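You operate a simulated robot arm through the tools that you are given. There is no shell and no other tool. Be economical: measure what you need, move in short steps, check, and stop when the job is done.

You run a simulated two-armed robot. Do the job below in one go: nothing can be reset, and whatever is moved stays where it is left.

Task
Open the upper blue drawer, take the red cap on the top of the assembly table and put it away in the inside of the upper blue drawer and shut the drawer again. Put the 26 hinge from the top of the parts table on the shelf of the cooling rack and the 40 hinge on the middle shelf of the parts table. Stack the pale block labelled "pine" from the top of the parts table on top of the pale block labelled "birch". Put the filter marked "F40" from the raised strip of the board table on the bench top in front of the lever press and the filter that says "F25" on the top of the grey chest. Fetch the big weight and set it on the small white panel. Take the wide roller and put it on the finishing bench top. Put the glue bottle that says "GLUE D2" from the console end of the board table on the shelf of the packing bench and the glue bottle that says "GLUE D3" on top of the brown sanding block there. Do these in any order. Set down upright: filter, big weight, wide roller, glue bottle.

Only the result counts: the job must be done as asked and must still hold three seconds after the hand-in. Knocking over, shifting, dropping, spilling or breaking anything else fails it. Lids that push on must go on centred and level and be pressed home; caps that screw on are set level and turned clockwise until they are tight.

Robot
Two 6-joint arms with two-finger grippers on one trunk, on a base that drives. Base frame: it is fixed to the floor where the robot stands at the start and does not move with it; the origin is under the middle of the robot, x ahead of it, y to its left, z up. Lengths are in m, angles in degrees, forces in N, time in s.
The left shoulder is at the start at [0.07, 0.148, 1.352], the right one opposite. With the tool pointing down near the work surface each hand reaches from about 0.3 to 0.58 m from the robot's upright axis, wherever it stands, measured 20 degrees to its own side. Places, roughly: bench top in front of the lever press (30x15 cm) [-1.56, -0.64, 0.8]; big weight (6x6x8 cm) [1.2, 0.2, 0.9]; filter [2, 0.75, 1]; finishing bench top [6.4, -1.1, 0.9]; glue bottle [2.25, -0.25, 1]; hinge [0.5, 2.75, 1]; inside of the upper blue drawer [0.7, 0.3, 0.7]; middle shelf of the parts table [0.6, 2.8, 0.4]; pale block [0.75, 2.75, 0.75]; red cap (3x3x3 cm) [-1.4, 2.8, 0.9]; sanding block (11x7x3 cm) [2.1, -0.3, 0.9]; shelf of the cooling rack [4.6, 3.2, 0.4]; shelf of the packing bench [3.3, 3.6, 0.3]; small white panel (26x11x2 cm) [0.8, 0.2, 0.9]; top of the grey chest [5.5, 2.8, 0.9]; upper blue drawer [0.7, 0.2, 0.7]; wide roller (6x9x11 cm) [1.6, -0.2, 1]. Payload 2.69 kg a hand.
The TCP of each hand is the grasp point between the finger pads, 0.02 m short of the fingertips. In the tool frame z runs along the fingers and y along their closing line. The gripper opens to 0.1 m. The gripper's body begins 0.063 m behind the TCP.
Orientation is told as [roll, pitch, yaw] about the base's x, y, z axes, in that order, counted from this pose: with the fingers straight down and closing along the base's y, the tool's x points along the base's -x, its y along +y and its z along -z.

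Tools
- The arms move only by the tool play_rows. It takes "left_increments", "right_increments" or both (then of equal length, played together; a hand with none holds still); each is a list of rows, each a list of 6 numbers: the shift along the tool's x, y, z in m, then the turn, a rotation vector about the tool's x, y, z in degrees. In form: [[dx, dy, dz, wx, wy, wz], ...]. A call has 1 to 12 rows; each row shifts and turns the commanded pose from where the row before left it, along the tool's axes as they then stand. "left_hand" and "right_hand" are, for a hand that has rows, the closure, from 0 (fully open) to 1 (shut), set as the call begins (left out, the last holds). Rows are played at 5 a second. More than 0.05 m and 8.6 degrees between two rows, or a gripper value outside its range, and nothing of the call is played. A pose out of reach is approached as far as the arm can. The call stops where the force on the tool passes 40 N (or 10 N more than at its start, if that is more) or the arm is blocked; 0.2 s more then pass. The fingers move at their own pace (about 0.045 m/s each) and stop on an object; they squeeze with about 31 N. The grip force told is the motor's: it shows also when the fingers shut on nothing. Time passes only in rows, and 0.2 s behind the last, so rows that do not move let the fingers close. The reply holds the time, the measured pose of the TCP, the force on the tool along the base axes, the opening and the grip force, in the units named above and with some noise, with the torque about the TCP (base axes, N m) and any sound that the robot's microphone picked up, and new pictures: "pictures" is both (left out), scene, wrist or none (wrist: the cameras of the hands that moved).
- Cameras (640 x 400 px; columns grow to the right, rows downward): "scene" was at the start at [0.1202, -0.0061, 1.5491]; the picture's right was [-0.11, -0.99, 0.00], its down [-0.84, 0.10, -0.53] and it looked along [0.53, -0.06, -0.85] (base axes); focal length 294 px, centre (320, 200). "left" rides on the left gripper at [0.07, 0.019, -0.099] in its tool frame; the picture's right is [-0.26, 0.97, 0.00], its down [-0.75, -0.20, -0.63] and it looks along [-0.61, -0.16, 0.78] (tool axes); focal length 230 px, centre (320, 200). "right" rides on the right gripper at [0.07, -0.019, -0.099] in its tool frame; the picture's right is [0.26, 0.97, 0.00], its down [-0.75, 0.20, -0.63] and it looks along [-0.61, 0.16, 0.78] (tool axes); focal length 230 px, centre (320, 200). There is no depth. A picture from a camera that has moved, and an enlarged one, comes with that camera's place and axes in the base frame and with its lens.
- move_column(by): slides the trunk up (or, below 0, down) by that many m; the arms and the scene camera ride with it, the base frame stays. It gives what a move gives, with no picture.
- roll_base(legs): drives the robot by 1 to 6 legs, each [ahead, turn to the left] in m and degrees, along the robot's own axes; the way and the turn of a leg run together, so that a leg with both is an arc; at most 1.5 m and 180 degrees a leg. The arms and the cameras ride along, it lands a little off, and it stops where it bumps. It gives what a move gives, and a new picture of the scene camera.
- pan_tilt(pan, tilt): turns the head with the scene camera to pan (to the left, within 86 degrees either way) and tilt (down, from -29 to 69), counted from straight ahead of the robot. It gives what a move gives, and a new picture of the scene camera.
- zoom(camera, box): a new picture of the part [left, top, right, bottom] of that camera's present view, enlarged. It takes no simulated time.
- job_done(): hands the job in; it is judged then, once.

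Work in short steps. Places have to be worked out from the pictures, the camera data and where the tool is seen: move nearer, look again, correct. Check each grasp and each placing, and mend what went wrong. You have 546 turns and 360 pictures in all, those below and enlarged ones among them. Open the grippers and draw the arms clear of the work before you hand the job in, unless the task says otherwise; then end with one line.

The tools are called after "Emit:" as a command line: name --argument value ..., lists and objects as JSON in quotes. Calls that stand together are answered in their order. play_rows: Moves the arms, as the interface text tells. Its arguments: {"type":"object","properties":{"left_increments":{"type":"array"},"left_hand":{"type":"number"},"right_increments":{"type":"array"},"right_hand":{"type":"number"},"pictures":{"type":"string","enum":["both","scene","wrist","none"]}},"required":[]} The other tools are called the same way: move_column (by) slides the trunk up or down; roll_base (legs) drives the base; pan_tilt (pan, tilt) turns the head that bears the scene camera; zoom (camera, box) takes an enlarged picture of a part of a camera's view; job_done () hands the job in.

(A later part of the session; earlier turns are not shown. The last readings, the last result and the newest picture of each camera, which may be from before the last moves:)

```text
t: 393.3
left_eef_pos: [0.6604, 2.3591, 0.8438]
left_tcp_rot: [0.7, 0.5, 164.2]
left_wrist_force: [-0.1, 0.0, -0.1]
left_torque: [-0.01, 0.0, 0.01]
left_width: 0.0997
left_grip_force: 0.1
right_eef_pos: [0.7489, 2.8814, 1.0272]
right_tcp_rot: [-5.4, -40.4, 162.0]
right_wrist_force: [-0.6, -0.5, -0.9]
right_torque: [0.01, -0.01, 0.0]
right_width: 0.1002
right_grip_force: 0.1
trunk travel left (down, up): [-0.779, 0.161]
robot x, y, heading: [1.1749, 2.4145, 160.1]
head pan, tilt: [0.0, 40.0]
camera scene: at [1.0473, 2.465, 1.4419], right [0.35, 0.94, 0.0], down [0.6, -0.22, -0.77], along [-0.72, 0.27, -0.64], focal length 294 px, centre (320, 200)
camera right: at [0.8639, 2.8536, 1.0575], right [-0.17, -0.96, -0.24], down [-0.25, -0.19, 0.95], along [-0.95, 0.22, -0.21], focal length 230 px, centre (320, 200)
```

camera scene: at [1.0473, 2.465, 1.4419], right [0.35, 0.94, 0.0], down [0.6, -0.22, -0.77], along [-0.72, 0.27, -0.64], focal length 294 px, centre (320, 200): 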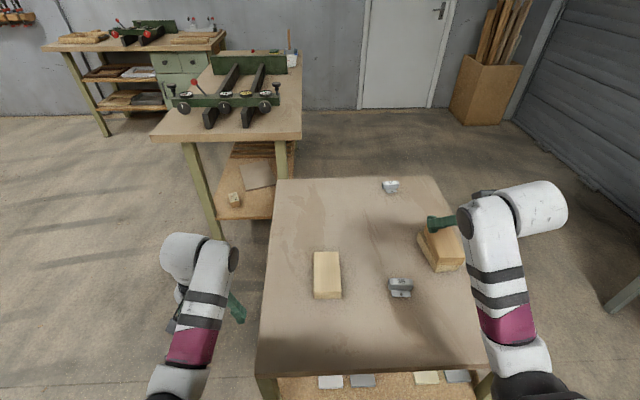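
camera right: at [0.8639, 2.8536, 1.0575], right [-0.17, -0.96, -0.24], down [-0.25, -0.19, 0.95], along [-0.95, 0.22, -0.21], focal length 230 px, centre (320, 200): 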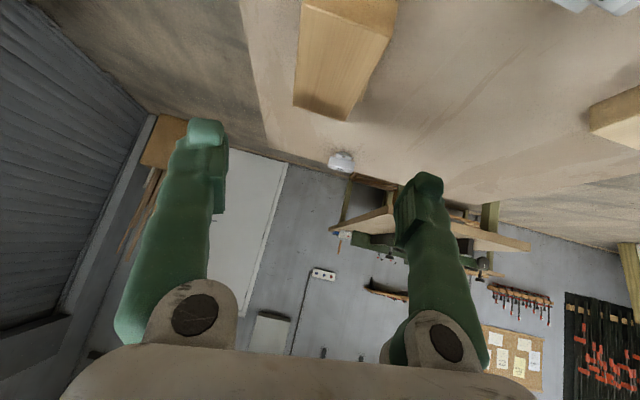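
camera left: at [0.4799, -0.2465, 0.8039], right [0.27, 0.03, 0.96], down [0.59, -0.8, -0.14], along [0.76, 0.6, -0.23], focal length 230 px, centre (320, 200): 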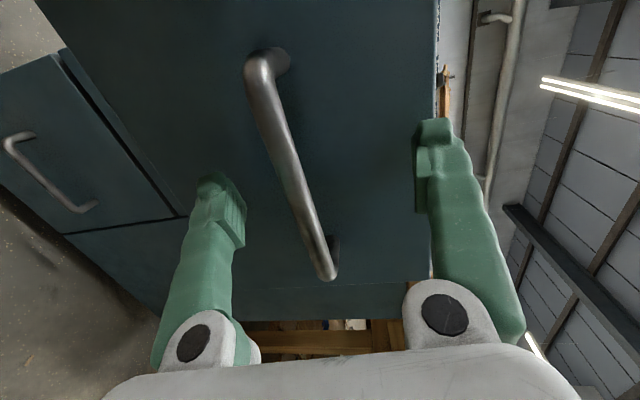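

Stack is good. Next I take hinge 26 with the left hand from the back side. I raise the trunk, back off, and drive around.

Emit:
move_column --by 0.16

Emit:
roll_base --legs '[[-0.4, 0], [0, -57], [1.17, 0], [0, 68], [0.8, 0], [0, 80]]'

```text
t: 395.1
left_eef_pos: [0.6593, 2.3586, 1.0027]
left_tcp_rot: [0.7, 0.6, 164.3]
left_wrist_force: [0.6, 0.4, 0.7]
left_torque: [0.03, -0.02, 0.01]
left_width: 0.1001
left_grip_force: 0.1
right_eef_pos: [0.7502, 2.8833, 1.1863]
right_tcp_rot: [-5.5, -40.4, 162.0]
right_wrist_force: [-0.4, -0.2, -0.3]
right_torque: [0.03, 0.01, 0.02]
right_width: 0.0999
right_grip_force: 0.0
trunk travel left (down, up): [-0.939, 0.001]
robot x, y, heading: [1.1705, 2.4171, 159.6]
head pan, tilt: [0.0, 40.0]
```

```text
t: 416.0
left_eef_pos: [0.5728, 3.0335, 1.0027]
left_tcp_rot: [0.7, 0.6, -103.3]
left_wrist_force: [0.4, 0.0, -0.2]
left_torque: [0.0, -0.04, -0.02]
left_width: 0.0999
left_grip_force: 0.0
right_eef_pos: [0.0473, 3.1014, 1.1861]
right_tcp_rot: [-5.4, -40.3, -105.7]
right_wrist_force: [-0.4, 0.7, 0.4]
right_torque: [0.01, 0.02, -0.01]
right_width: 0.0999
right_grip_force: 0.0
trunk travel left (down, up): [-0.939, 0.001]
robot x, y, heading: [0.4931, 3.5442, -107.9]
head pan, tilt: [0.0, 40.0]
camera scene: at [0.4548, 3.4168, 1.6019], right [-0.95, 0.31, 0.0], down [0.2, 0.61, -0.77], along [-0.24, -0.73, -0.64], focal length 294 px, centre (320, 200)
```

scene: 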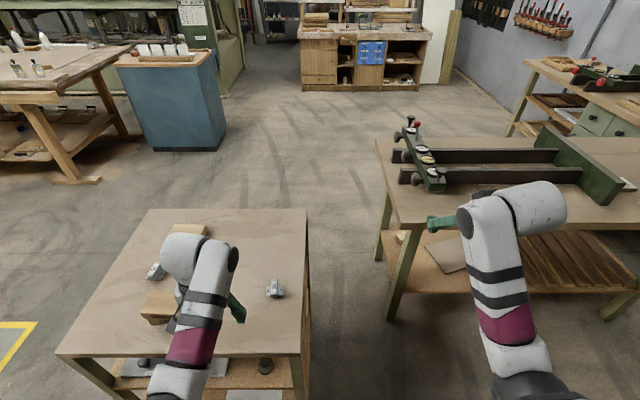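

Hinge 26 at (0.426, 2.915). I tilt the left hand 40° forward while moving it toward the hinge.

Emit:
play_rows --left_increments '[[-0.03, -0.02, 0, 0, -8, 0], [-0.0297, -0.02, 0.0042, 0, -8, 0], [-0.0288, -0.02, 0.0083, 0, -8, 0], [-0.0274, -0.02, 0.0122, 0, -8, 0], [-0.0254, -0.02, 0.0159, 0, -8, 0]]' --pictures "wrist"

```text
t: 417.2
left_eef_pos: [0.4407, 2.9096, 1.0003]
left_tcp_rot: [1.0, -39.7, -104.0]
left_wrist_force: [-0.4, 0.7, 0.3]
left_torque: [0.02, 0.03, 0.0]
left_width: 0.0998
left_grip_force: 0.2
right_eef_pos: [0.0469, 3.1013, 1.1869]
right_tcp_rot: [-5.3, -40.3, -105.7]
right_wrist_force: [-0.1, 0.3, 1.0]
right_torque: [-0.01, 0.02, 0.02]
right_width: 0.1
right_grip_force: 0.0
trunk travel left (down, up): [-0.939, 0.001]
robot x, y, heading: [0.4958, 3.5421, -108.1]
head pan, tilt: [0.0, 40.0]
camera left: at [0.4849, 3.0196, 1.032], right [0.89, -0.42, 0.18], down [-0.25, -0.12, 0.96], along [-0.38, -0.9, -0.21], focal length 230 px, centre (320, 200)
```

left: 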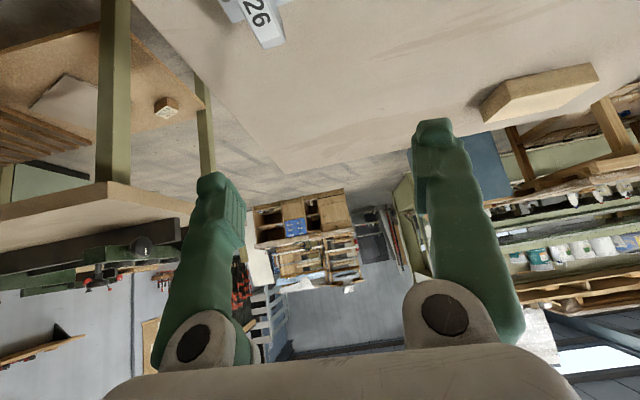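

Emit:
play_rows --left_increments '[[0.007, -0.0157, -0.006, 0, 0, 0]]' --pictures "none"

Emit:
move_column --by -0.08

Emit:
zoom --camera "left" --box '[0, 0, 640, 400]'

```text
t: 417.6
left_eef_pos: [0.429, 2.9247, 1.001]
left_tcp_rot: [0.9, -39.7, -103.7]
left_wrist_force: [-0.3, -0.7, 0.0]
left_torque: [0.01, 0.0, -0.02]
left_width: 0.1
left_grip_force: 0.1
right_eef_pos: [0.048, 3.1016, 1.1869]
right_tcp_rot: [-5.5, -40.4, -105.6]
right_wrist_force: [0.0, 0.7, -0.4]
right_torque: [-0.01, 0.01, 0.04]
right_width: 0.0999
right_grip_force: 0.1
trunk travel left (down, up): [-0.939, 0.001]
robot x, y, heading: [0.4986, 3.546, -107.9]
head pan, tilt: [0.0, 40.0]
```

```text
t: 418.8
left_eef_pos: [0.4303, 2.9232, 0.9206]
left_tcp_rot: [0.9, -39.6, -104.0]
left_wrist_force: [-0.4, 0.2, 0.1]
left_torque: [0.02, -0.03, -0.02]
left_width: 0.0999
left_grip_force: 0.0
right_eef_pos: [0.0478, 3.1011, 1.1058]
right_tcp_rot: [-5.4, -40.4, -105.7]
right_wrist_force: [-0.8, 0.4, -0.2]
right_torque: [-0.04, -0.01, 0.02]
right_width: 0.1002
right_grip_force: 0.1
trunk travel left (down, up): [-0.859, 0.081]
robot x, y, heading: [0.5002, 3.5431, -107.7]
head pan, tilt: [0.0, 40.0]
```

```text
1.00 times, centred on (320, 200) of left (not enlarged: the box is as wide or as high as the picture)
camera zoom: at [0.4735, 3.0335, 0.9523], right [0.89, -0.42, 0.18], down [-0.25, -0.12, 0.96], along [-0.38, -0.9, -0.21], focal length 230 px, centre (320, 200)
```

zoom: 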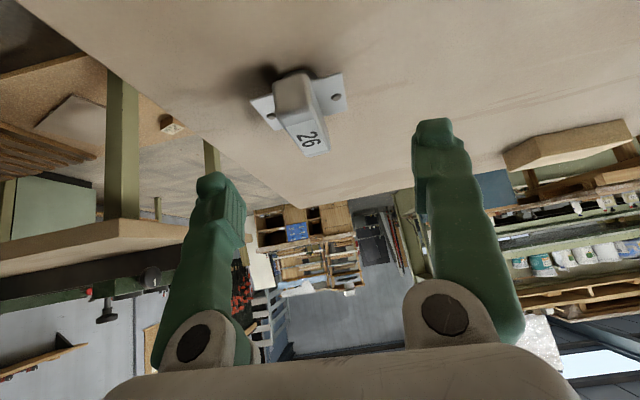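

Emit:
play_rows --left_increments '[[0.017, 0.0, 0.004, 0, 0, 0], [0.017, 0, 0.004, 0, 0, 0]]' --pictures "wrist"

```text
t: 419.4
left_eef_pos: [0.4405, 2.9326, 0.9012]
left_tcp_rot: [2.0, -40.7, -104.4]
left_wrist_force: [0.6, -0.5, 0.8]
left_torque: [0.06, 0.03, 0.0]
left_width: 0.1
left_grip_force: 0.0
right_eef_pos: [0.0479, 3.1005, 1.1074]
right_tcp_rot: [-5.4, -40.3, -105.7]
right_wrist_force: [0.8, 0.0, -0.2]
right_torque: [0.02, 0.02, 0.02]
right_width: 0.0999
right_grip_force: 0.0
trunk travel left (down, up): [-0.859, 0.081]
robot x, y, heading: [0.4949, 3.5417, -108.0]
head pan, tilt: [0.0, 40.0]
camera left: at [0.4834, 3.0444, 0.9313], right [0.89, -0.41, 0.19], down [-0.26, -0.1, 0.96], along [-0.37, -0.91, -0.2], focal length 230 px, centre (320, 200)
```

left: 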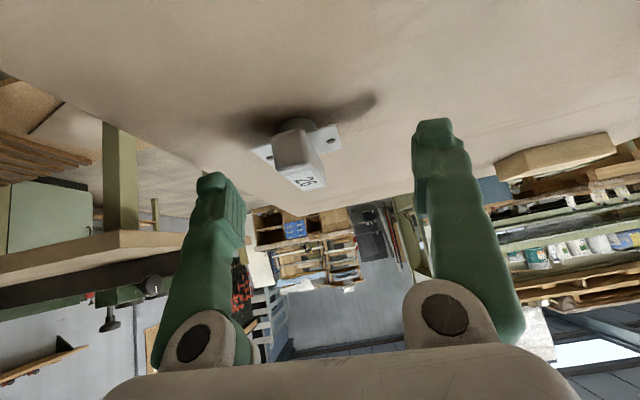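

Emit:
play_rows --left_increments '[[0, -0.012, 0.008, 0, 0, 0], [0, 0, 0.007, 0, 0, 0]]' --pictures "wrist"

```text
t: 420.0
left_eef_pos: [0.4235, 2.9359, 0.8809]
left_tcp_rot: [1.3, -39.5, -104.0]
left_wrist_force: [0.0, -0.2, -0.2]
left_torque: [-0.02, 0.01, 0.02]
left_width: 0.0999
left_grip_force: 0.0
right_eef_pos: [0.0473, 3.1006, 1.1063]
right_tcp_rot: [-5.5, -40.3, -105.7]
right_wrist_force: [0.2, -0.6, 0.6]
right_torque: [0.04, -0.02, -0.03]
right_width: 0.1
right_grip_force: 0.0
trunk travel left (down, up): [-0.859, 0.081]
robot x, y, heading: [0.5007, 3.5438, -108.2]
head pan, tilt: [0.0, 40.0]
camera left: at [0.4665, 3.0464, 0.9119], right [0.89, -0.41, 0.18], down [-0.25, -0.12, 0.96], along [-0.38, -0.9, -0.21], focal length 230 px, centre (320, 200)
```

left: 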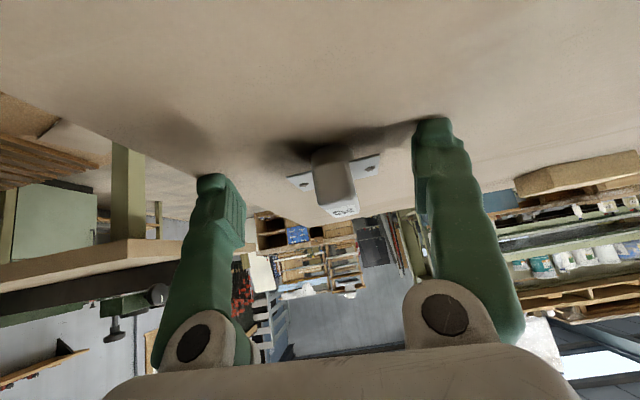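

Emit:
play_rows --left_increments '[[-0.017, 0.007, 0.004, 0, 0, 0], [0, 0, 0, 0, 0, 0]]' --pictures "wrist"

```text
t: 420.6
left_eef_pos: [0.4225, 2.9195, 0.8886]
left_tcp_rot: [0.7, -39.4, -103.9]
left_wrist_force: [0.4, -0.6, 0.0]
left_torque: [-0.03, 0.02, -0.02]
left_width: 0.1001
left_grip_force: 0.0
right_eef_pos: [0.0475, 3.1013, 1.1069]
right_tcp_rot: [-5.4, -40.3, -105.7]
right_wrist_force: [0.6, -0.3, -0.2]
right_torque: [0.01, 0.0, -0.01]
right_width: 0.1
right_grip_force: 0.0
trunk travel left (down, up): [-0.859, 0.081]
robot x, y, heading: [0.4967, 3.5421, -108.0]
head pan, tilt: [0.0, 40.0]
camera left: at [0.467, 3.0307, 0.9206], right [0.89, -0.42, 0.17], down [-0.25, -0.12, 0.96], along [-0.38, -0.9, -0.21], focal length 230 px, centre (320, 200)
```

left: 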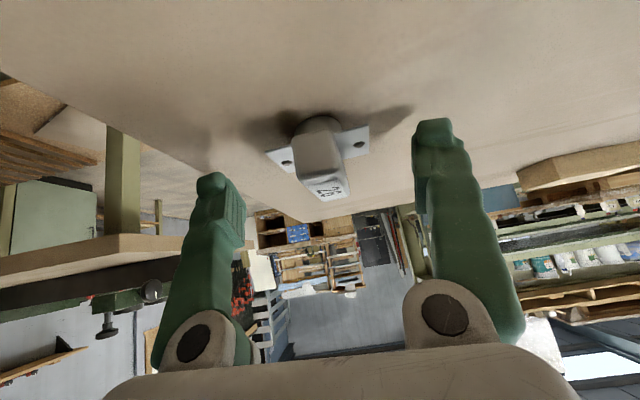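

Centred. Close the left gripper.

Emit:
play_rows --left_increments '[[0.004, 0, 0, 0, 0, 0], [0, 0, 0, 0, 0, 0], [0, 0, 0, 0, 0, 0], [0, 0, 0, 0, 0, 0], [0, 0, 0, 0, 0, 0], [0, 0, 0, 0, 0, 0]]' --left_hand 1 --pictures "wrist"

```text
t: 422.0
left_eef_pos: [0.424, 2.9237, 0.8865]
left_tcp_rot: [0.9, -39.5, -104.0]
left_wrist_force: [1.0, -1.0, 0.2]
left_torque: [0.01, -0.03, -0.04]
left_width: 0.0469
left_grip_force: 30.4
right_eef_pos: [0.0483, 3.1014, 1.106]
right_tcp_rot: [-5.3, -40.2, -105.7]
right_wrist_force: [-0.9, 0.0, 0.0]
right_torque: [-0.01, 0.01, -0.01]
right_width: 0.0997
right_grip_force: 0.2
trunk travel left (down, up): [-0.859, 0.081]
robot x, y, heading: [0.4963, 3.5465, -107.7]
head pan, tilt: [0.0, 40.0]
camera left: at [0.4686, 3.0337, 0.9178], right [0.89, -0.42, 0.18], down [-0.25, -0.12, 0.96], along [-0.38, -0.9, -0.21], focal length 230 px, centre (320, 200)
```

left: 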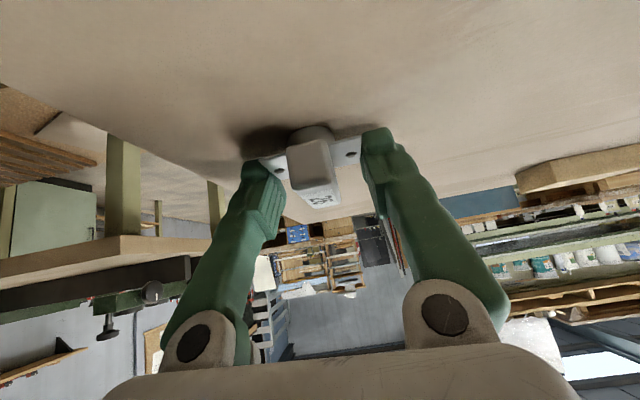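

The pads hold the hinge by its wing ends. I lift to test.

Emit:
move_column --by 0.06

Emit:
zoom --camera "left" --box '[160, 50, 480, 250]'

```text
t: 423.0
left_eef_pos: [0.4242, 2.923, 0.945]
left_tcp_rot: [0.9, -39.4, -103.9]
left_wrist_force: [0.2, 0.4, -0.3]
left_torque: [-0.04, 0.01, 0.02]
left_width: 0.0467
left_grip_force: 31.5
right_eef_pos: [0.047, 3.1001, 1.167]
right_tcp_rot: [-5.4, -40.4, -105.7]
right_wrist_force: [0.4, -0.5, -0.1]
right_torque: [0.0, -0.02, 0.0]
right_width: 0.1001
right_grip_force: 0.1
trunk travel left (down, up): [-0.919, 0.021]
robot x, y, heading: [0.4942, 3.5428, -108.2]
head pan, tilt: [0.0, 40.0]
```

```text
2.00 times, centred on (320, 150) of left
camera zoom: at [0.4685, 3.0334, 0.9777], right [0.89, -0.42, 0.18], down [-0.25, -0.12, 0.96], along [-0.38, -0.9, -0.21], focal length 460 px, centre (320, 300)
```

zoom: 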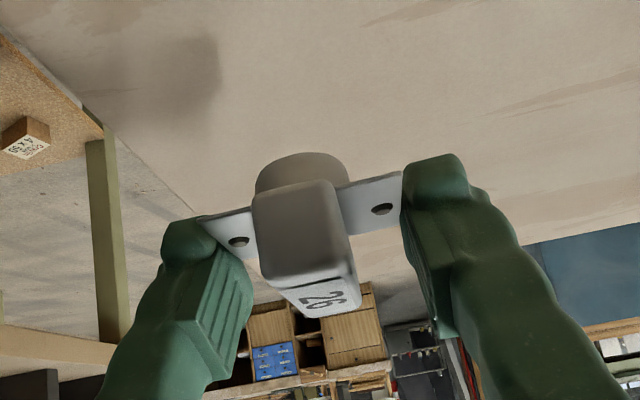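

Hinge 26 is firmly held. I raise, back away, and drive around to the +y side of the board table for the filters.

Emit:
move_column --by 0.02

Emit:
roll_base --legs '[[-0.2, 0], [0, 83.7], [1.04, 0], [0, -56.3], [1.5, 0]]'

Emit:
roll_base --legs '[[0.05, 0], [0, 44.2], [0.65, 0], [0, -67]]'

```text
t: 423.7
left_eef_pos: [0.4259, 2.924, 0.9664]
left_tcp_rot: [0.9, -39.6, -104.0]
left_wrist_force: [0.6, -0.1, -1.1]
left_torque: [-0.07, 0.01, 0.0]
left_width: 0.0466
left_grip_force: 30.3
right_eef_pos: [0.0479, 3.1022, 1.187]
right_tcp_rot: [-5.4, -40.2, -105.7]
right_wrist_force: [-0.1, -0.3, -0.8]
right_torque: [-0.02, 0.02, 0.0]
right_width: 0.0997
right_grip_force: 0.1
trunk travel left (down, up): [-0.939, 0.001]
robot x, y, heading: [0.4941, 3.5426, -107.8]
head pan, tilt: [0.0, 40.0]
```

```text
t: 443.3
left_eef_pos: [1.9802, 1.2522, 0.9665]
left_tcp_rot: [0.9, -39.6, -76.6]
left_wrist_force: [-0.7, -0.8, -0.8]
left_torque: [-0.02, -0.01, 0.03]
left_width: 0.0467
left_grip_force: 31.0
right_eef_pos: [1.5648, 1.2373, 1.187]
right_tcp_rot: [-5.5, -40.4, -78.5]
right_wrist_force: [-0.6, -0.3, -0.1]
right_torque: [-0.01, 0.03, 0.04]
right_width: 0.1
right_grip_force: 0.1
trunk travel left (down, up): [-0.939, 0.001]
robot x, y, heading: [1.761, 1.8315, -80.7]
head pan, tilt: [0.0, 40.0]
camera scene: at [1.7832, 1.7038, 1.602], right [-0.99, -0.16, 0.0], down [-0.1, 0.63, -0.77], along [0.12, -0.76, -0.64], focal length 294 px, centre (320, 200)
```

scene: 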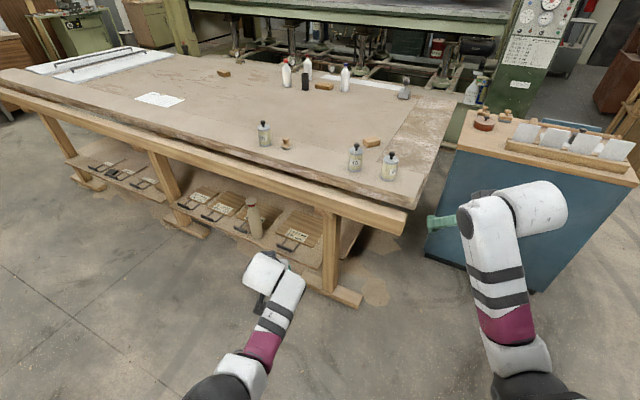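

```text
t: 452.4
left_eef_pos: [2.276, 0.771, 0.9654]
left_tcp_rot: [0.9, -39.5, -99.0]
left_wrist_force: [0.0, -0.7, -1.2]
left_torque: [0.04, -0.02, -0.01]
left_width: 0.0466
left_grip_force: 31.1
right_eef_pos: [1.8868, 0.9162, 1.1878]
right_tcp_rot: [-5.3, -40.3, -100.9]
right_wrist_force: [0.0, -0.1, -0.2]
right_torque: [-0.03, 0.01, -0.03]
right_width: 0.0999
right_grip_force: 0.1
trunk travel left (down, up): [-0.939, 0.001]
robot x, y, heading: [2.2935, 1.3968, -103.2]
head pan, tilt: [0.0, 40.0]
camera scene: at [2.2665, 1.2645, 1.6019], right [-0.97, 0.23, 0.0], down [0.15, 0.63, -0.77], along [-0.17, -0.75, -0.64], focal length 294 px, centre (320, 200)
```

scene: 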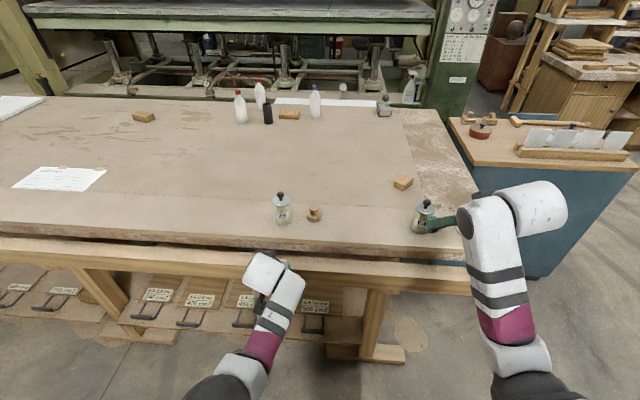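

Emit:
zoom --camera "scene" --box '[260, 180, 340, 230]'

Emit:
zoom --camera "scene" --box '[390, 180, 470, 245]'

Emit:
zoom --camera "right" --box '[0, 0, 640, 400]'

```text
8.00 times, centred on (300, 205) of scene
camera zoom: at [2.2665, 1.2645, 1.6019], right [-0.97, 0.23, 0.0], down [0.15, 0.63, -0.77], along [-0.17, -0.75, -0.64], focal length 2348 px, centre (480, 160)
```

zoom: 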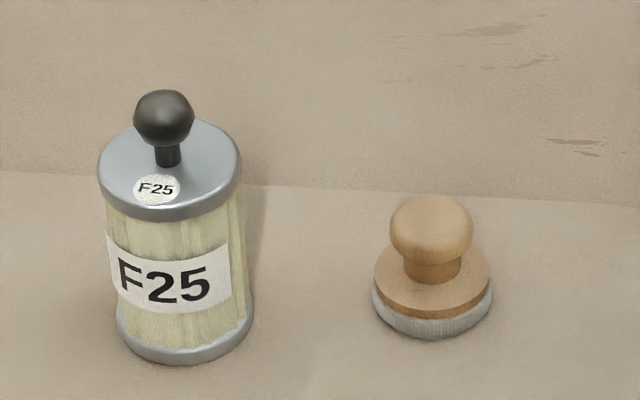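

```text
6.15 times, centred on (430, 212) of scene
camera zoom: at [2.2665, 1.2645, 1.6019], right [-0.97, 0.23, 0.0], down [0.15, 0.63, -0.77], along [-0.17, -0.75, -0.64], focal length 1806 px, centre (-357, 123)
```

zoom: 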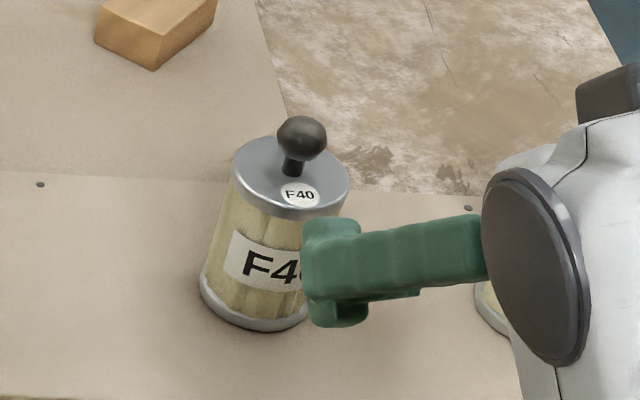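

```text
1.00 times, centred on (320, 200) of right (not enlarged: the box is as wide or as high as the picture)
camera zoom: at [1.899, 1.0335, 1.2171], right [0.97, -0.05, -0.24], down [0.22, -0.22, 0.95], along [-0.1, -0.97, -0.21], focal length 230 px, centre (320, 200)
```

zoom: 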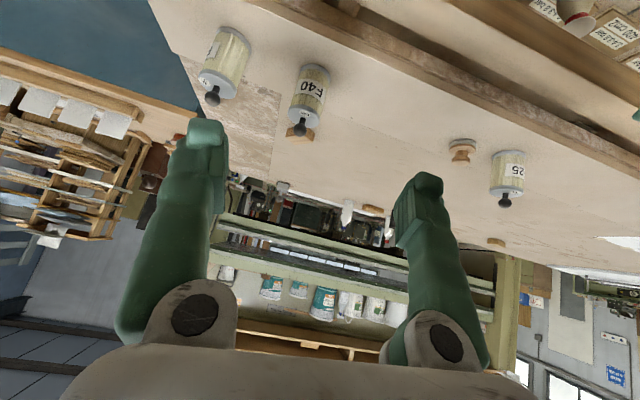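

F25 is at (2.24, 0.51), F40 at (1.795, 0.667). I shift the base ~0.3 m so that the right hand lines up with F25.

Emit:
roll_base --legs '[[0, 86], [0.3, 0], [0, -86], [0.12, 0]]'

Emit:
zoom --camera "right" --box '[0, 0, 640, 400]'

```text
t: 463.2
left_eef_pos: [2.5595, 0.5703, 0.9701]
left_tcp_rot: [2.0, -40.2, -98.1]
left_wrist_force: [-0.8, -0.3, -1.7]
left_torque: [0.01, 0.02, 0.05]
left_width: 0.0464
left_grip_force: 31.2
right_eef_pos: [2.1582, 0.717, 1.1875]
right_tcp_rot: [-5.3, -40.7, -99.9]
right_wrist_force: [0.0, -1.4, -1.0]
right_torque: [0.02, -0.02, 0.01]
right_width: 0.0999
right_grip_force: 0.0
trunk travel left (down, up): [-0.939, 0.001]
robot x, y, heading: [2.5574, 1.1931, -101.9]
head pan, tilt: [0.0, 40.0]
stopped in leg 4: the robot was blocked; the commanded pose is now the measured one
camera scene: at [2.5256, 1.0489, 1.6007], right [-0.98, 0.21, 0.0], down [0.14, 0.64, -0.76], along [-0.16, -0.74, -0.65], focal length 294 px, centre (320, 200)
```

scene: 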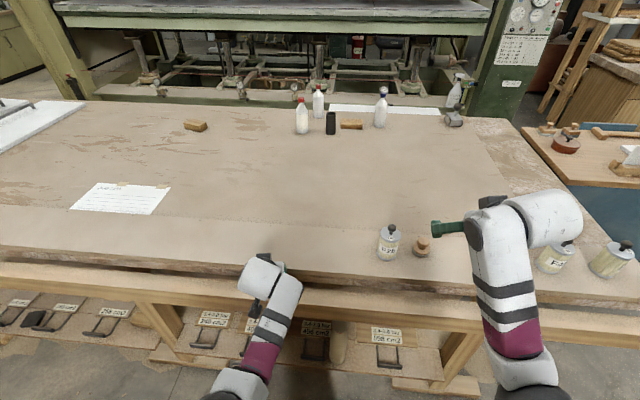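

```text
1.00 times, centred on (320, 200) of right (not enlarged: the box is as wide or as high as the picture)
camera zoom: at [2.1682, 0.8358, 1.2178], right [0.97, -0.03, -0.24], down [0.22, -0.21, 0.95], along [-0.08, -0.98, -0.2], focal length 230 px, centre (320, 200)
```

zoom: 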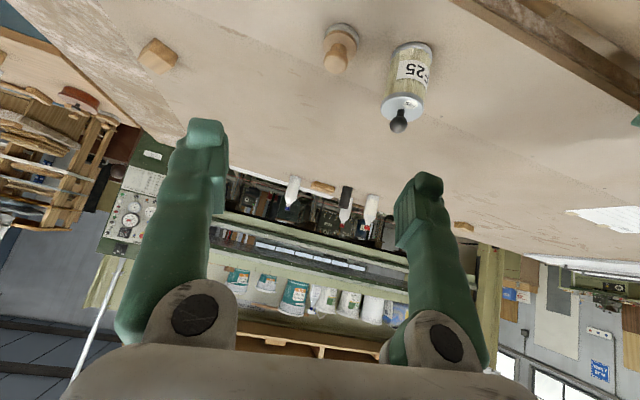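

I bring the right hand inward and down toward F25 (≈(2.22, 0.535)).

Emit:
play_rows --right_increments '[[0.0065, 0.024, 0.027, 0, 0, 0], [0.0065, 0.024, 0.027, 0, 0, 0], [0.0065, 0.024, 0.027, 0, 0, 0], [0.0065, 0.024, 0.027, 0, 0, 0]]' --pictures "wrist"

```text
t: 464.2
left_eef_pos: [2.5629, 0.5808, 0.9772]
left_tcp_rot: [1.6, -41.0, -97.9]
left_wrist_force: [0.0, 0.8, -0.5]
left_torque: [-0.05, 0.01, -0.01]
left_width: 0.0466
left_grip_force: 31.2
right_eef_pos: [2.237, 0.6606, 1.0888]
right_tcp_rot: [-5.6, -41.4, -99.8]
right_wrist_force: [0.3, -0.9, 0.4]
right_torque: [0.01, -0.01, -0.03]
right_width: 0.1
right_grip_force: 0.0
trunk travel left (down, up): [-0.939, 0.001]
robot x, y, heading: [2.5559, 1.1913, -102.3]
head pan, tilt: [0.0, 40.0]
camera right: at [2.2476, 0.7777, 1.1176], right [0.97, -0.03, -0.24], down [0.23, -0.2, 0.95], along [-0.08, -0.98, -0.19], focal length 230 px, centre (320, 200)
```

right: 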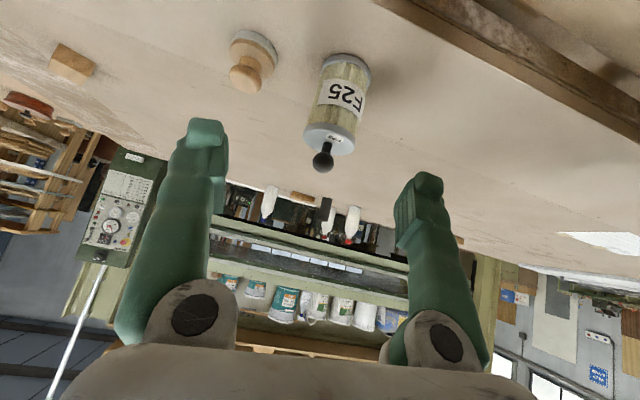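

I raise the left hand 10 cm for clearance, then drive 8 cm forward and lower the trunk.

Emit:
play_rows --left_increments '[[-0.032, 0, -0.038, 0, 0, 0], [-0.032, 0, -0.038, 0, 0, 0]]' --pictures "none"

Emit:
roll_base --legs '[[0.07, 0]]'

Emit:
move_column --by -0.1

Emit:
zoom --camera "right" --box '[0, 0, 640, 400]'

```text
t: 464.8
left_eef_pos: [2.5707, 0.5787, 1.0746]
left_tcp_rot: [3.4, -41.1, -98.4]
left_wrist_force: [0.6, 0.0, -0.7]
left_torque: [0.0, 0.02, 0.02]
left_width: 0.0465
left_grip_force: 31.2
right_eef_pos: [2.2362, 0.6596, 1.0901]
right_tcp_rot: [-5.4, -41.4, -99.8]
right_wrist_force: [0.1, -0.8, 0.0]
right_torque: [0.01, 0.01, 0.02]
right_width: 0.1
right_grip_force: 0.1
trunk travel left (down, up): [-0.939, 0.001]
robot x, y, heading: [2.5594, 1.1967, -102.2]
head pan, tilt: [0.0, 40.0]
```

```text
t: 465.8
left_eef_pos: [2.576, 0.4895, 1.0897]
left_tcp_rot: [6.8, -43.4, -99.5]
left_wrist_force: [-0.4, -0.5, -1.2]
left_torque: [0.04, 0.01, -0.02]
left_width: 0.0466
left_grip_force: 31.1
right_eef_pos: [2.2199, 0.5908, 1.088]
right_tcp_rot: [-5.4, -41.1, -100.0]
right_wrist_force: [-0.4, -0.8, -0.4]
right_torque: [0.06, -0.04, -0.01]
right_width: 0.1
right_grip_force: 0.0
trunk travel left (down, up): [-0.939, 0.001]
robot x, y, heading: [2.542, 1.1264, -102.2]
head pan, tilt: [0.0, 40.0]
camera scene: at [2.5094, 0.9635, 1.6011], right [-0.98, 0.21, 0.0], down [0.14, 0.64, -0.75], along [-0.16, -0.74, -0.66], focal length 294 px, centre (320, 200)
```

scene: 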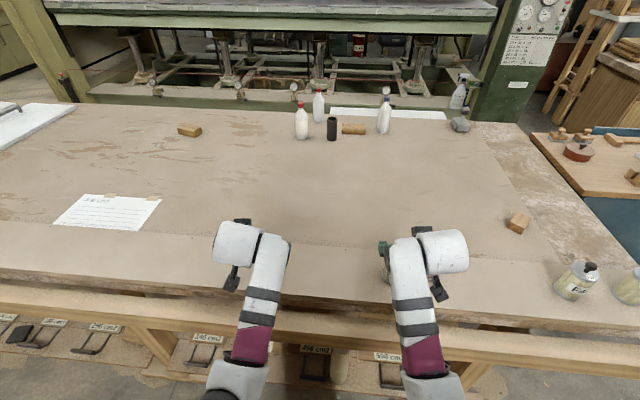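

```text
t: 467.1
left_eef_pos: [2.5814, 0.507, 0.9992]
left_tcp_rot: [7.0, -44.5, -99.7]
left_wrist_force: [-0.3, -0.4, -1.8]
left_torque: [0.01, 0.0, 0.01]
left_width: 0.0465
left_grip_force: 30.8
right_eef_pos: [2.2227, 0.6092, 0.9946]
right_tcp_rot: [-5.4, -42.1, -100.1]
right_wrist_force: [-0.2, -0.3, 0.0]
right_torque: [-0.01, 0.01, 0.01]
right_width: 0.0997
right_grip_force: 0.1
trunk travel left (down, up): [-0.839, 0.101]
robot x, y, heading: [2.5429, 1.1271, -102.3]
head pan, tilt: [0.0, 40.0]
```

```text
1.00 times, centred on (320, 200) of right (not enlarged: the box is as wide or as high as the picture)
camera zoom: at [2.2345, 0.7264, 1.0217], right [0.97, -0.04, -0.24], down [0.23, -0.19, 0.95], along [-0.08, -0.98, -0.18], focal length 230 px, centre (320, 200)
```

zoom: 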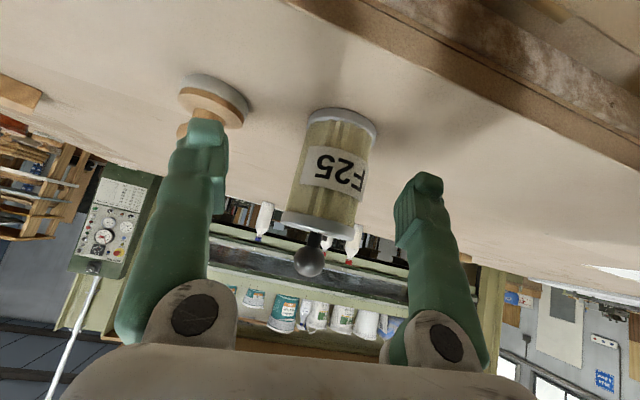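

F25 is at (2.221, 0.517). I approach along the tool in steps.

Emit:
play_rows --right_increments '[[-0.012, 0.0077, 0.03, 0, 0, 0], [-0.012, 0.0077, 0.03, 0, 0, 0]]' --pictures "both"

```text
t: 467.7
left_eef_pos: [2.5818, 0.5078, 0.9991]
left_tcp_rot: [7.2, -44.5, -99.5]
left_wrist_force: [-0.3, 0.6, -0.2]
left_torque: [0.0, 0.02, 0.02]
left_width: 0.0465
left_grip_force: 30.8
right_eef_pos: [2.2234, 0.5495, 0.9671]
right_tcp_rot: [-5.3, -42.1, -100.1]
right_wrist_force: [-0.1, -0.7, -0.1]
right_torque: [-0.02, -0.01, 0.02]
right_width: 0.1002
right_grip_force: 0.1
trunk travel left (down, up): [-0.839, 0.101]
robot x, y, heading: [2.5434, 1.1271, -102.2]
head pan, tilt: [0.0, 40.0]
camera scene: at [2.5148, 0.9913, 1.5015], right [-0.98, 0.21, 0.0], down [0.14, 0.63, -0.76], along [-0.16, -0.75, -0.64], focal length 294 px, centre (320, 200)
camera right: at [2.2342, 0.667, 0.993], right [0.97, -0.04, -0.24], down [0.23, -0.19, 0.95], along [-0.08, -0.98, -0.18], focal length 230 px, centre (320, 200)
```

scene: 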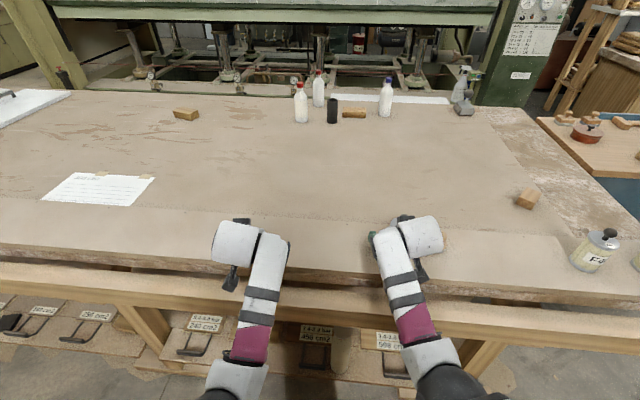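
right: 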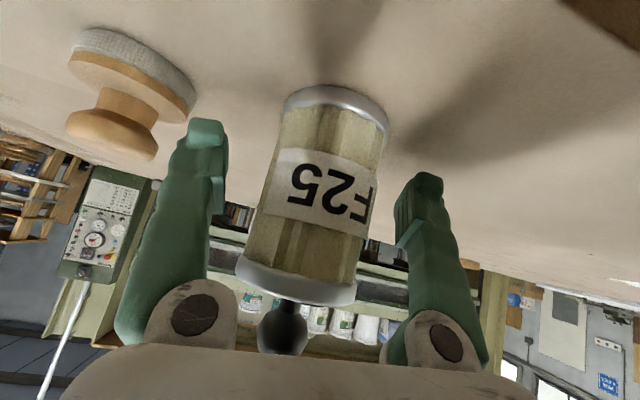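

Emit:
play_rows --right_increments '[[-0.0115, 0, 0.0102, 0, 0, 0], [-0.0115, 0, 0.0102, 0, 0, 0]]' --pictures "wrist"

```text
t: 468.3
left_eef_pos: [2.5831, 0.511, 1.0013]
left_tcp_rot: [7.0, -44.6, -99.5]
left_wrist_force: [0.4, 0.7, -0.7]
left_torque: [-0.01, -0.02, -0.01]
left_width: 0.0466
left_grip_force: 30.8
right_eef_pos: [2.2167, 0.5214, 0.9701]
right_tcp_rot: [-5.4, -42.4, -100.0]
right_wrist_force: [0.3, 1.3, 3.1]
right_torque: [0.02, 0.0, -0.02]
right_width: 0.1001
right_grip_force: 0.0
trunk travel left (down, up): [-0.839, 0.101]
robot x, y, heading: [2.5435, 1.1231, -102.1]
head pan, tilt: [0.0, 40.0]
camera right: at [2.2278, 0.6398, 0.9959], right [0.97, -0.04, -0.24], down [0.23, -0.19, 0.96], along [-0.08, -0.98, -0.17], focal length 230 px, centre (320, 200)
```

right: 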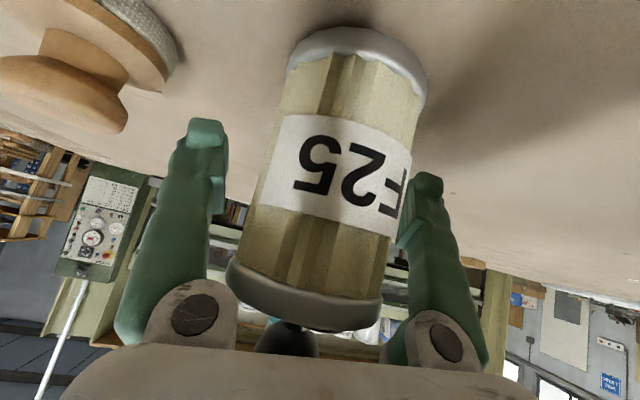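

The filter is slightly to the +y finger; I shift 8 mm and raise 1 cm (knob near palm), then close.

Emit:
play_rows --right_increments '[[-0.007, 0.008, -0.008, 0, 0, 0], [0, 0, 0, 0, 0, 0]]' --pictures "wrist"

```text
t: 468.9
left_eef_pos: [2.5825, 0.5105, 0.9999]
left_tcp_rot: [7.1, -44.6, -99.4]
left_wrist_force: [0.2, -0.3, -0.9]
left_torque: [0.0, -0.03, 0.01]
left_width: 0.0469
left_grip_force: 30.2
right_eef_pos: [2.2242, 0.5197, 0.9776]
right_tcp_rot: [-5.5, -42.2, -100.1]
right_wrist_force: [0.1, -0.1, -0.4]
right_torque: [-0.05, 0.01, -0.03]
right_width: 0.0999
right_grip_force: 0.2
trunk travel left (down, up): [-0.839, 0.101]
robot x, y, heading: [2.5413, 1.1247, -102.1]
head pan, tilt: [0.0, 40.0]
camera right: at [2.236, 0.638, 1.0043], right [0.97, -0.04, -0.24], down [0.23, -0.19, 0.95], along [-0.08, -0.98, -0.18], focal length 230 px, centre (320, 200)
```

right: 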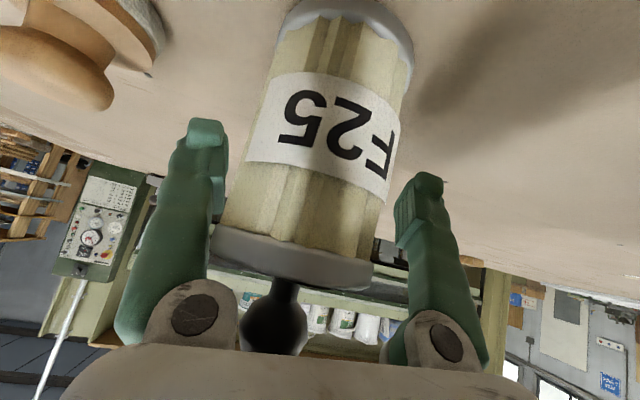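

I level the finger line (4° roll) before gripping.

Emit:
play_rows --right_increments '[[0, 0, 0, -3.0, 0, 2.75], [0, 0, 0, 0, 0, 0]]' --pictures "wrist"

```text
t: 469.5
left_eef_pos: [2.5835, 0.5099, 0.9995]
left_tcp_rot: [7.1, -44.6, -99.6]
left_wrist_force: [0.1, -0.2, -0.8]
left_torque: [-0.03, 0.0, 0.02]
left_width: 0.0469
left_grip_force: 30.2
right_eef_pos: [2.2239, 0.5196, 0.978]
right_tcp_rot: [0.2, -42.3, -103.8]
right_wrist_force: [-0.2, -0.6, 0.0]
right_torque: [0.01, 0.0, 0.0]
right_width: 0.1003
right_grip_force: 0.0
trunk travel left (down, up): [-0.839, 0.101]
robot x, y, heading: [2.5424, 1.1295, -102.2]
head pan, tilt: [0.0, 40.0]
camera right: at [2.234, 0.6381, 1.0032], right [0.98, -0.04, -0.17], down [0.16, -0.17, 0.97], along [-0.07, -0.98, -0.16], focal length 230 px, centre (320, 200)
```

right: 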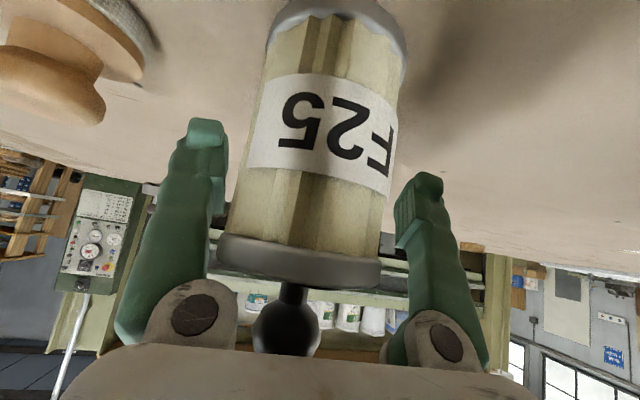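

Level now. Close on the filter.

Emit:
play_rows --right_increments '[[0, 0, 0, 0, 0, 0], [0, 0, 0, 0, 0, 0], [0, 0, 0, 0, 0, 0], [0, 0, 0, 0, 0, 0], [0, 0, 0, 0, 0, 0]]' --right_hand 1 --pictures "wrist"

Emit:
move_column --by 0.1

```text
t: 470.7
left_eef_pos: [2.5833, 0.5104, 0.9997]
left_tcp_rot: [7.1, -44.6, -99.5]
left_wrist_force: [-0.7, -0.3, 0.1]
left_torque: [0.01, 0.0, 0.01]
left_width: 0.0466
left_grip_force: 31.6
right_eef_pos: [2.2262, 0.5191, 0.979]
right_tcp_rot: [0.2, -42.5, -103.9]
right_wrist_force: [-1.5, -1.8, 2.3]
right_torque: [-0.04, 0.04, 0.05]
right_width: 0.0201
right_grip_force: 21.4
trunk travel left (down, up): [-0.839, 0.101]
robot x, y, heading: [2.5419, 1.1261, -102.1]
head pan, tilt: [0.0, 40.0]
camera right: at [2.2341, 0.6378, 1.0037], right [0.98, -0.04, -0.17], down [0.16, -0.17, 0.97], along [-0.07, -0.98, -0.16], focal length 230 px, centre (320, 200)
```

right: 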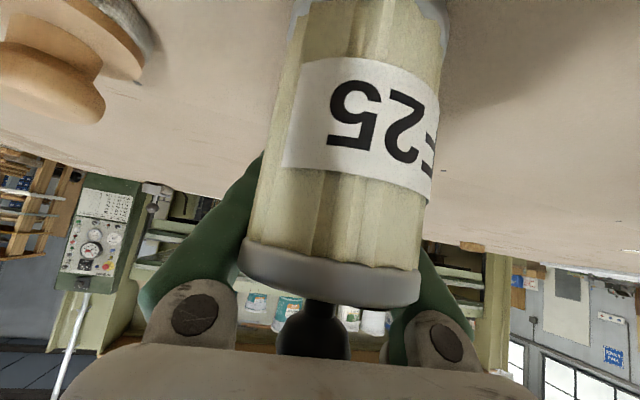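

```text
t: 472.1
left_eef_pos: [2.583, 0.5099, 1.0991]
left_tcp_rot: [7.1, -44.6, -99.6]
left_wrist_force: [0.5, 0.1, -0.6]
left_torque: [-0.01, 0.0, 0.01]
left_width: 0.0467
left_grip_force: 30.6
right_eef_pos: [2.2239, 0.5198, 1.0779]
right_tcp_rot: [0.0, -42.3, -103.9]
right_wrist_force: [-0.2, 0.2, -1.6]
right_torque: [-0.06, 0.01, 0.02]
right_width: 0.0062
right_grip_force: 30.3
trunk travel left (down, up): [-0.939, 0.001]
robot x, y, heading: [2.5404, 1.1264, -102.1]
head pan, tilt: [0.0, 40.0]
```

The fingers slipped past the filter. Look at what happened now.

Emit:
zoom --camera "right" --box '[0, 0, 640, 400]'

Emit:
pan_tilt --pan -15 --tilt 45

```text
1.00 times, centred on (320, 200) of right (not enlarged: the box is as wide or as high as the picture)
camera zoom: at [2.2339, 0.6379, 1.103], right [0.98, -0.04, -0.17], down [0.16, -0.17, 0.97], along [-0.07, -0.98, -0.16], focal length 230 px, centre (320, 200)
```

zoom: 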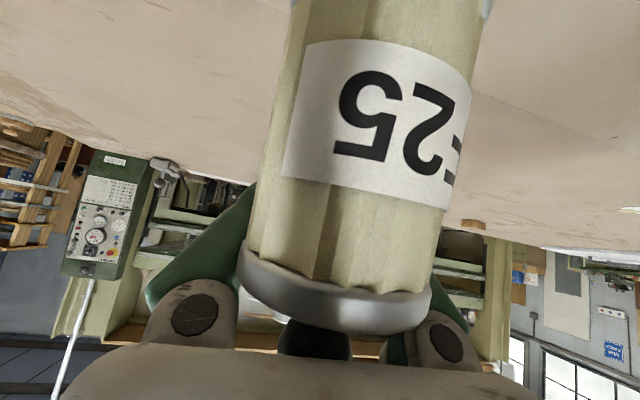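

```text
t: 472.8
left_eef_pos: [2.5822, 0.5085, 1.1003]
left_tcp_rot: [7.1, -44.7, -99.6]
left_wrist_force: [0.3, -0.2, -0.2]
left_torque: [-0.02, 0.01, 0.0]
left_width: 0.0469
left_grip_force: 31.1
right_eef_pos: [2.2244, 0.5196, 1.0786]
right_tcp_rot: [0.1, -42.2, -103.7]
right_wrist_force: [-0.7, -0.3, -1.2]
right_torque: [-0.08, 0.02, -0.02]
right_width: 0.0059
right_grip_force: 29.7
trunk travel left (down, up): [-0.939, 0.001]
robot x, y, heading: [2.5433, 1.1268, -102.2]
head pan, tilt: [-15.0, 45.0]
camera scene: at [2.496, 1.005, 1.5946], right [-0.89, 0.46, 0.0], down [0.32, 0.63, -0.71], along [-0.32, -0.63, -0.71], focal length 294 px, centre (320, 200)
```

scene: 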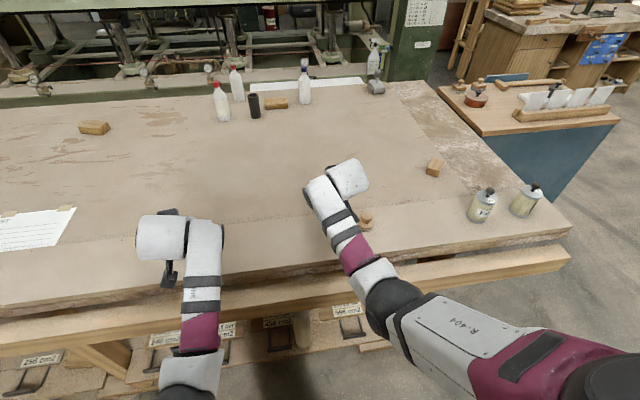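

The filter hangs by its thin knob stem between the finger roots. To be safe I set it back down, release, and re-grip the body properly.

Emit:
move_column --by -0.095

Emit:
move_column --by -0.006

Emit:
play_rows --right_increments '[[0, 0, 0, 0, 0, 0], [0, 0, 0, 0, 0, 0], [0, 0, 0, 0, 0, 0], [0, 0, 0, 0, 0, 0], [0, 0, 0, 0, 0, 0], [0, 0, 0, 0, 0, 0]]' --right_hand 0 --pictures "wrist"

```text
t: 474.1
left_eef_pos: [2.583, 0.5087, 1.0047]
left_tcp_rot: [7.1, -44.6, -99.6]
left_wrist_force: [0.2, 0.3, -1.1]
left_torque: [0.0, -0.02, 0.0]
left_width: 0.0468
left_grip_force: 31.1
right_eef_pos: [2.2245, 0.5191, 0.9831]
right_tcp_rot: [0.1, -42.3, -103.8]
right_wrist_force: [0.6, 0.0, -1.6]
right_torque: [-0.08, 0.03, -0.05]
right_width: 0.0061
right_grip_force: 29.6
trunk travel left (down, up): [-0.844, 0.096]
robot x, y, heading: [2.544, 1.1272, -101.8]
head pan, tilt: [-15.0, 45.0]
```

```text
t: 474.7
left_eef_pos: [2.5846, 0.5119, 1.0002]
left_tcp_rot: [7.0, -44.7, -99.4]
left_wrist_force: [-0.1, 0.3, -0.2]
left_torque: [0.02, 0.01, 0.03]
left_width: 0.0466
left_grip_force: 30.6
right_eef_pos: [2.2244, 0.5198, 0.9828]
right_tcp_rot: [-0.1, -43.0, -103.7]
right_wrist_force: [-2.3, -2.8, 18.8]
right_torque: [0.74, -0.09, 0.07]
right_width: 0.0058
right_grip_force: 29.4
trunk travel left (down, up): [-0.838, 0.102]
robot x, y, heading: [2.5424, 1.1237, -101.9]
head pan, tilt: [-15.0, 45.0]
```

```text
t: 476.1
left_eef_pos: [2.5843, 0.514, 1.0028]
left_tcp_rot: [7.0, -45.0, -99.5]
left_wrist_force: [-0.6, -0.1, -0.7]
left_torque: [0.02, 0.03, -0.03]
left_width: 0.0469
left_grip_force: 30.6
right_eef_pos: [2.2267, 0.5234, 0.982]
right_tcp_rot: [0.1, -42.8, -103.6]
right_wrist_force: [0.6, 3.4, 24.6]
right_torque: [1.18, -0.25, -0.02]
right_width: 0.0997
right_grip_force: 0.1
trunk travel left (down, up): [-0.838, 0.102]
robot x, y, heading: [2.5436, 1.1265, -102.0]
head pan, tilt: [-15.0, 45.0]
camera right: at [2.2362, 0.6421, 1.0063], right [0.98, -0.05, -0.17], down [0.17, -0.17, 0.97], along [-0.07, -0.98, -0.16], focal length 230 px, centre (320, 200)
```

right: 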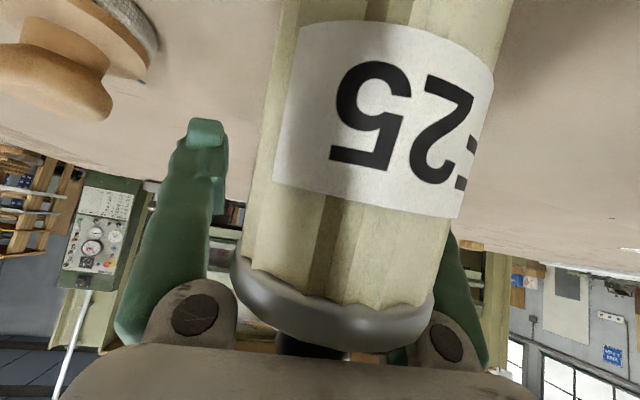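

Emit:
move_column --by 0.015

Emit:
play_rows --right_increments '[[0.014, 0.007, -0.016, 0, 0, 0], [0.014, 0.007, -0.016, 0, 0, 0]]' --pictures "wrist"

```text
t: 476.7
left_eef_pos: [2.5822, 0.5107, 1.0137]
left_tcp_rot: [7.1, -44.6, -99.5]
left_wrist_force: [0.7, 0.6, -1.3]
left_torque: [0.01, 0.0, 0.03]
left_width: 0.0465
left_grip_force: 31.3
right_eef_pos: [2.2242, 0.5199, 0.9911]
right_tcp_rot: [0.2, -42.2, -103.7]
right_wrist_force: [-0.4, -0.4, 0.2]
right_torque: [0.0, 0.05, 0.01]
right_width: 0.0997
right_grip_force: 0.1
trunk travel left (down, up): [-0.853, 0.087]
robot x, y, heading: [2.5414, 1.1262, -102.2]
head pan, tilt: [-15.0, 45.0]
```

```text
t: 477.3
left_eef_pos: [2.5845, 0.5108, 1.0147]
left_tcp_rot: [7.1, -44.8, -99.5]
left_wrist_force: [-0.9, 0.7, -0.3]
left_torque: [0.0, 0.05, -0.01]
left_width: 0.0468
left_grip_force: 30.8
right_eef_pos: [2.2481, 0.5575, 0.9975]
right_tcp_rot: [0.0, -42.4, -103.8]
right_wrist_force: [0.0, 1.4, 0.3]
right_torque: [0.01, 0.0, 0.02]
right_width: 0.1
right_grip_force: 0.0
trunk travel left (down, up): [-0.853, 0.087]
robot x, y, heading: [2.5405, 1.1272, -102.0]
head pan, tilt: [-15.0, 45.0]
camera right: at [2.2587, 0.6765, 1.0226], right [0.98, -0.04, -0.17], down [0.16, -0.17, 0.97], along [-0.07, -0.98, -0.16], focal length 230 px, centre (320, 200)
```

right: 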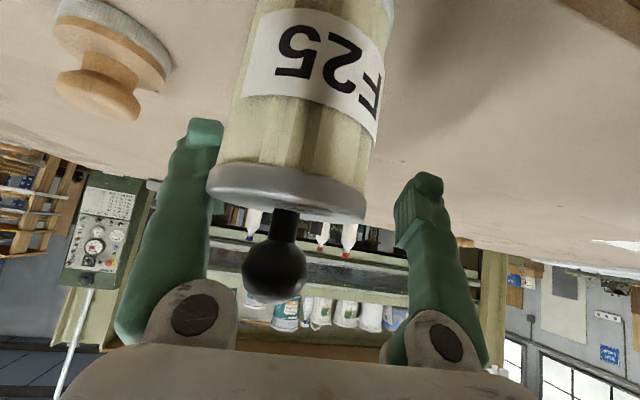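

The filter stands fine. The hand must go back ~3 cm more, 1 cm right, then down 3 cm.

Emit:
play_rows --right_increments '[[0.022, -0.01, -0.02, 0, 0, 0], [0.012, 0, 0.013, 0, 0, 0]]' --pictures "wrist"

```text
t: 477.9
left_eef_pos: [2.5822, 0.5103, 1.0137]
left_tcp_rot: [7.1, -44.6, -99.6]
left_wrist_force: [0.5, 0.1, -0.2]
left_torque: [0.01, 0.0, -0.04]
left_width: 0.0468
left_grip_force: 30.9
right_eef_pos: [2.2464, 0.5896, 0.9795]
right_tcp_rot: [0.1, -42.4, -103.8]
right_wrist_force: [0.1, -0.6, 0.4]
right_torque: [0.03, -0.03, -0.01]
right_width: 0.0997
right_grip_force: 0.0
trunk travel left (down, up): [-0.853, 0.087]
robot x, y, heading: [2.5409, 1.1254, -102.1]
head pan, tilt: [-15.0, 45.0]
camera right: at [2.2549, 0.7071, 1.0043], right [0.98, -0.04, -0.17], down [0.16, -0.17, 0.97], along [-0.07, -0.98, -0.16], focal length 230 px, centre (320, 200)
```

right: 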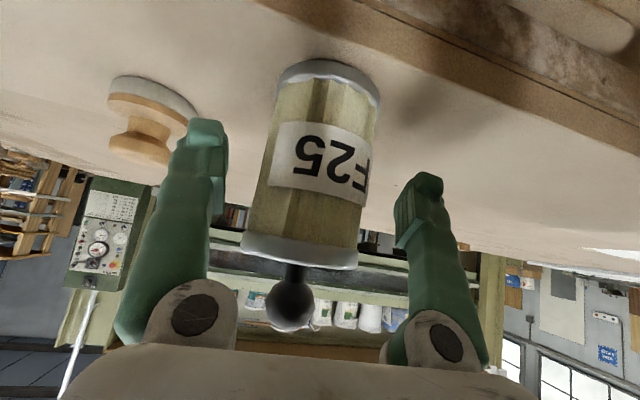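

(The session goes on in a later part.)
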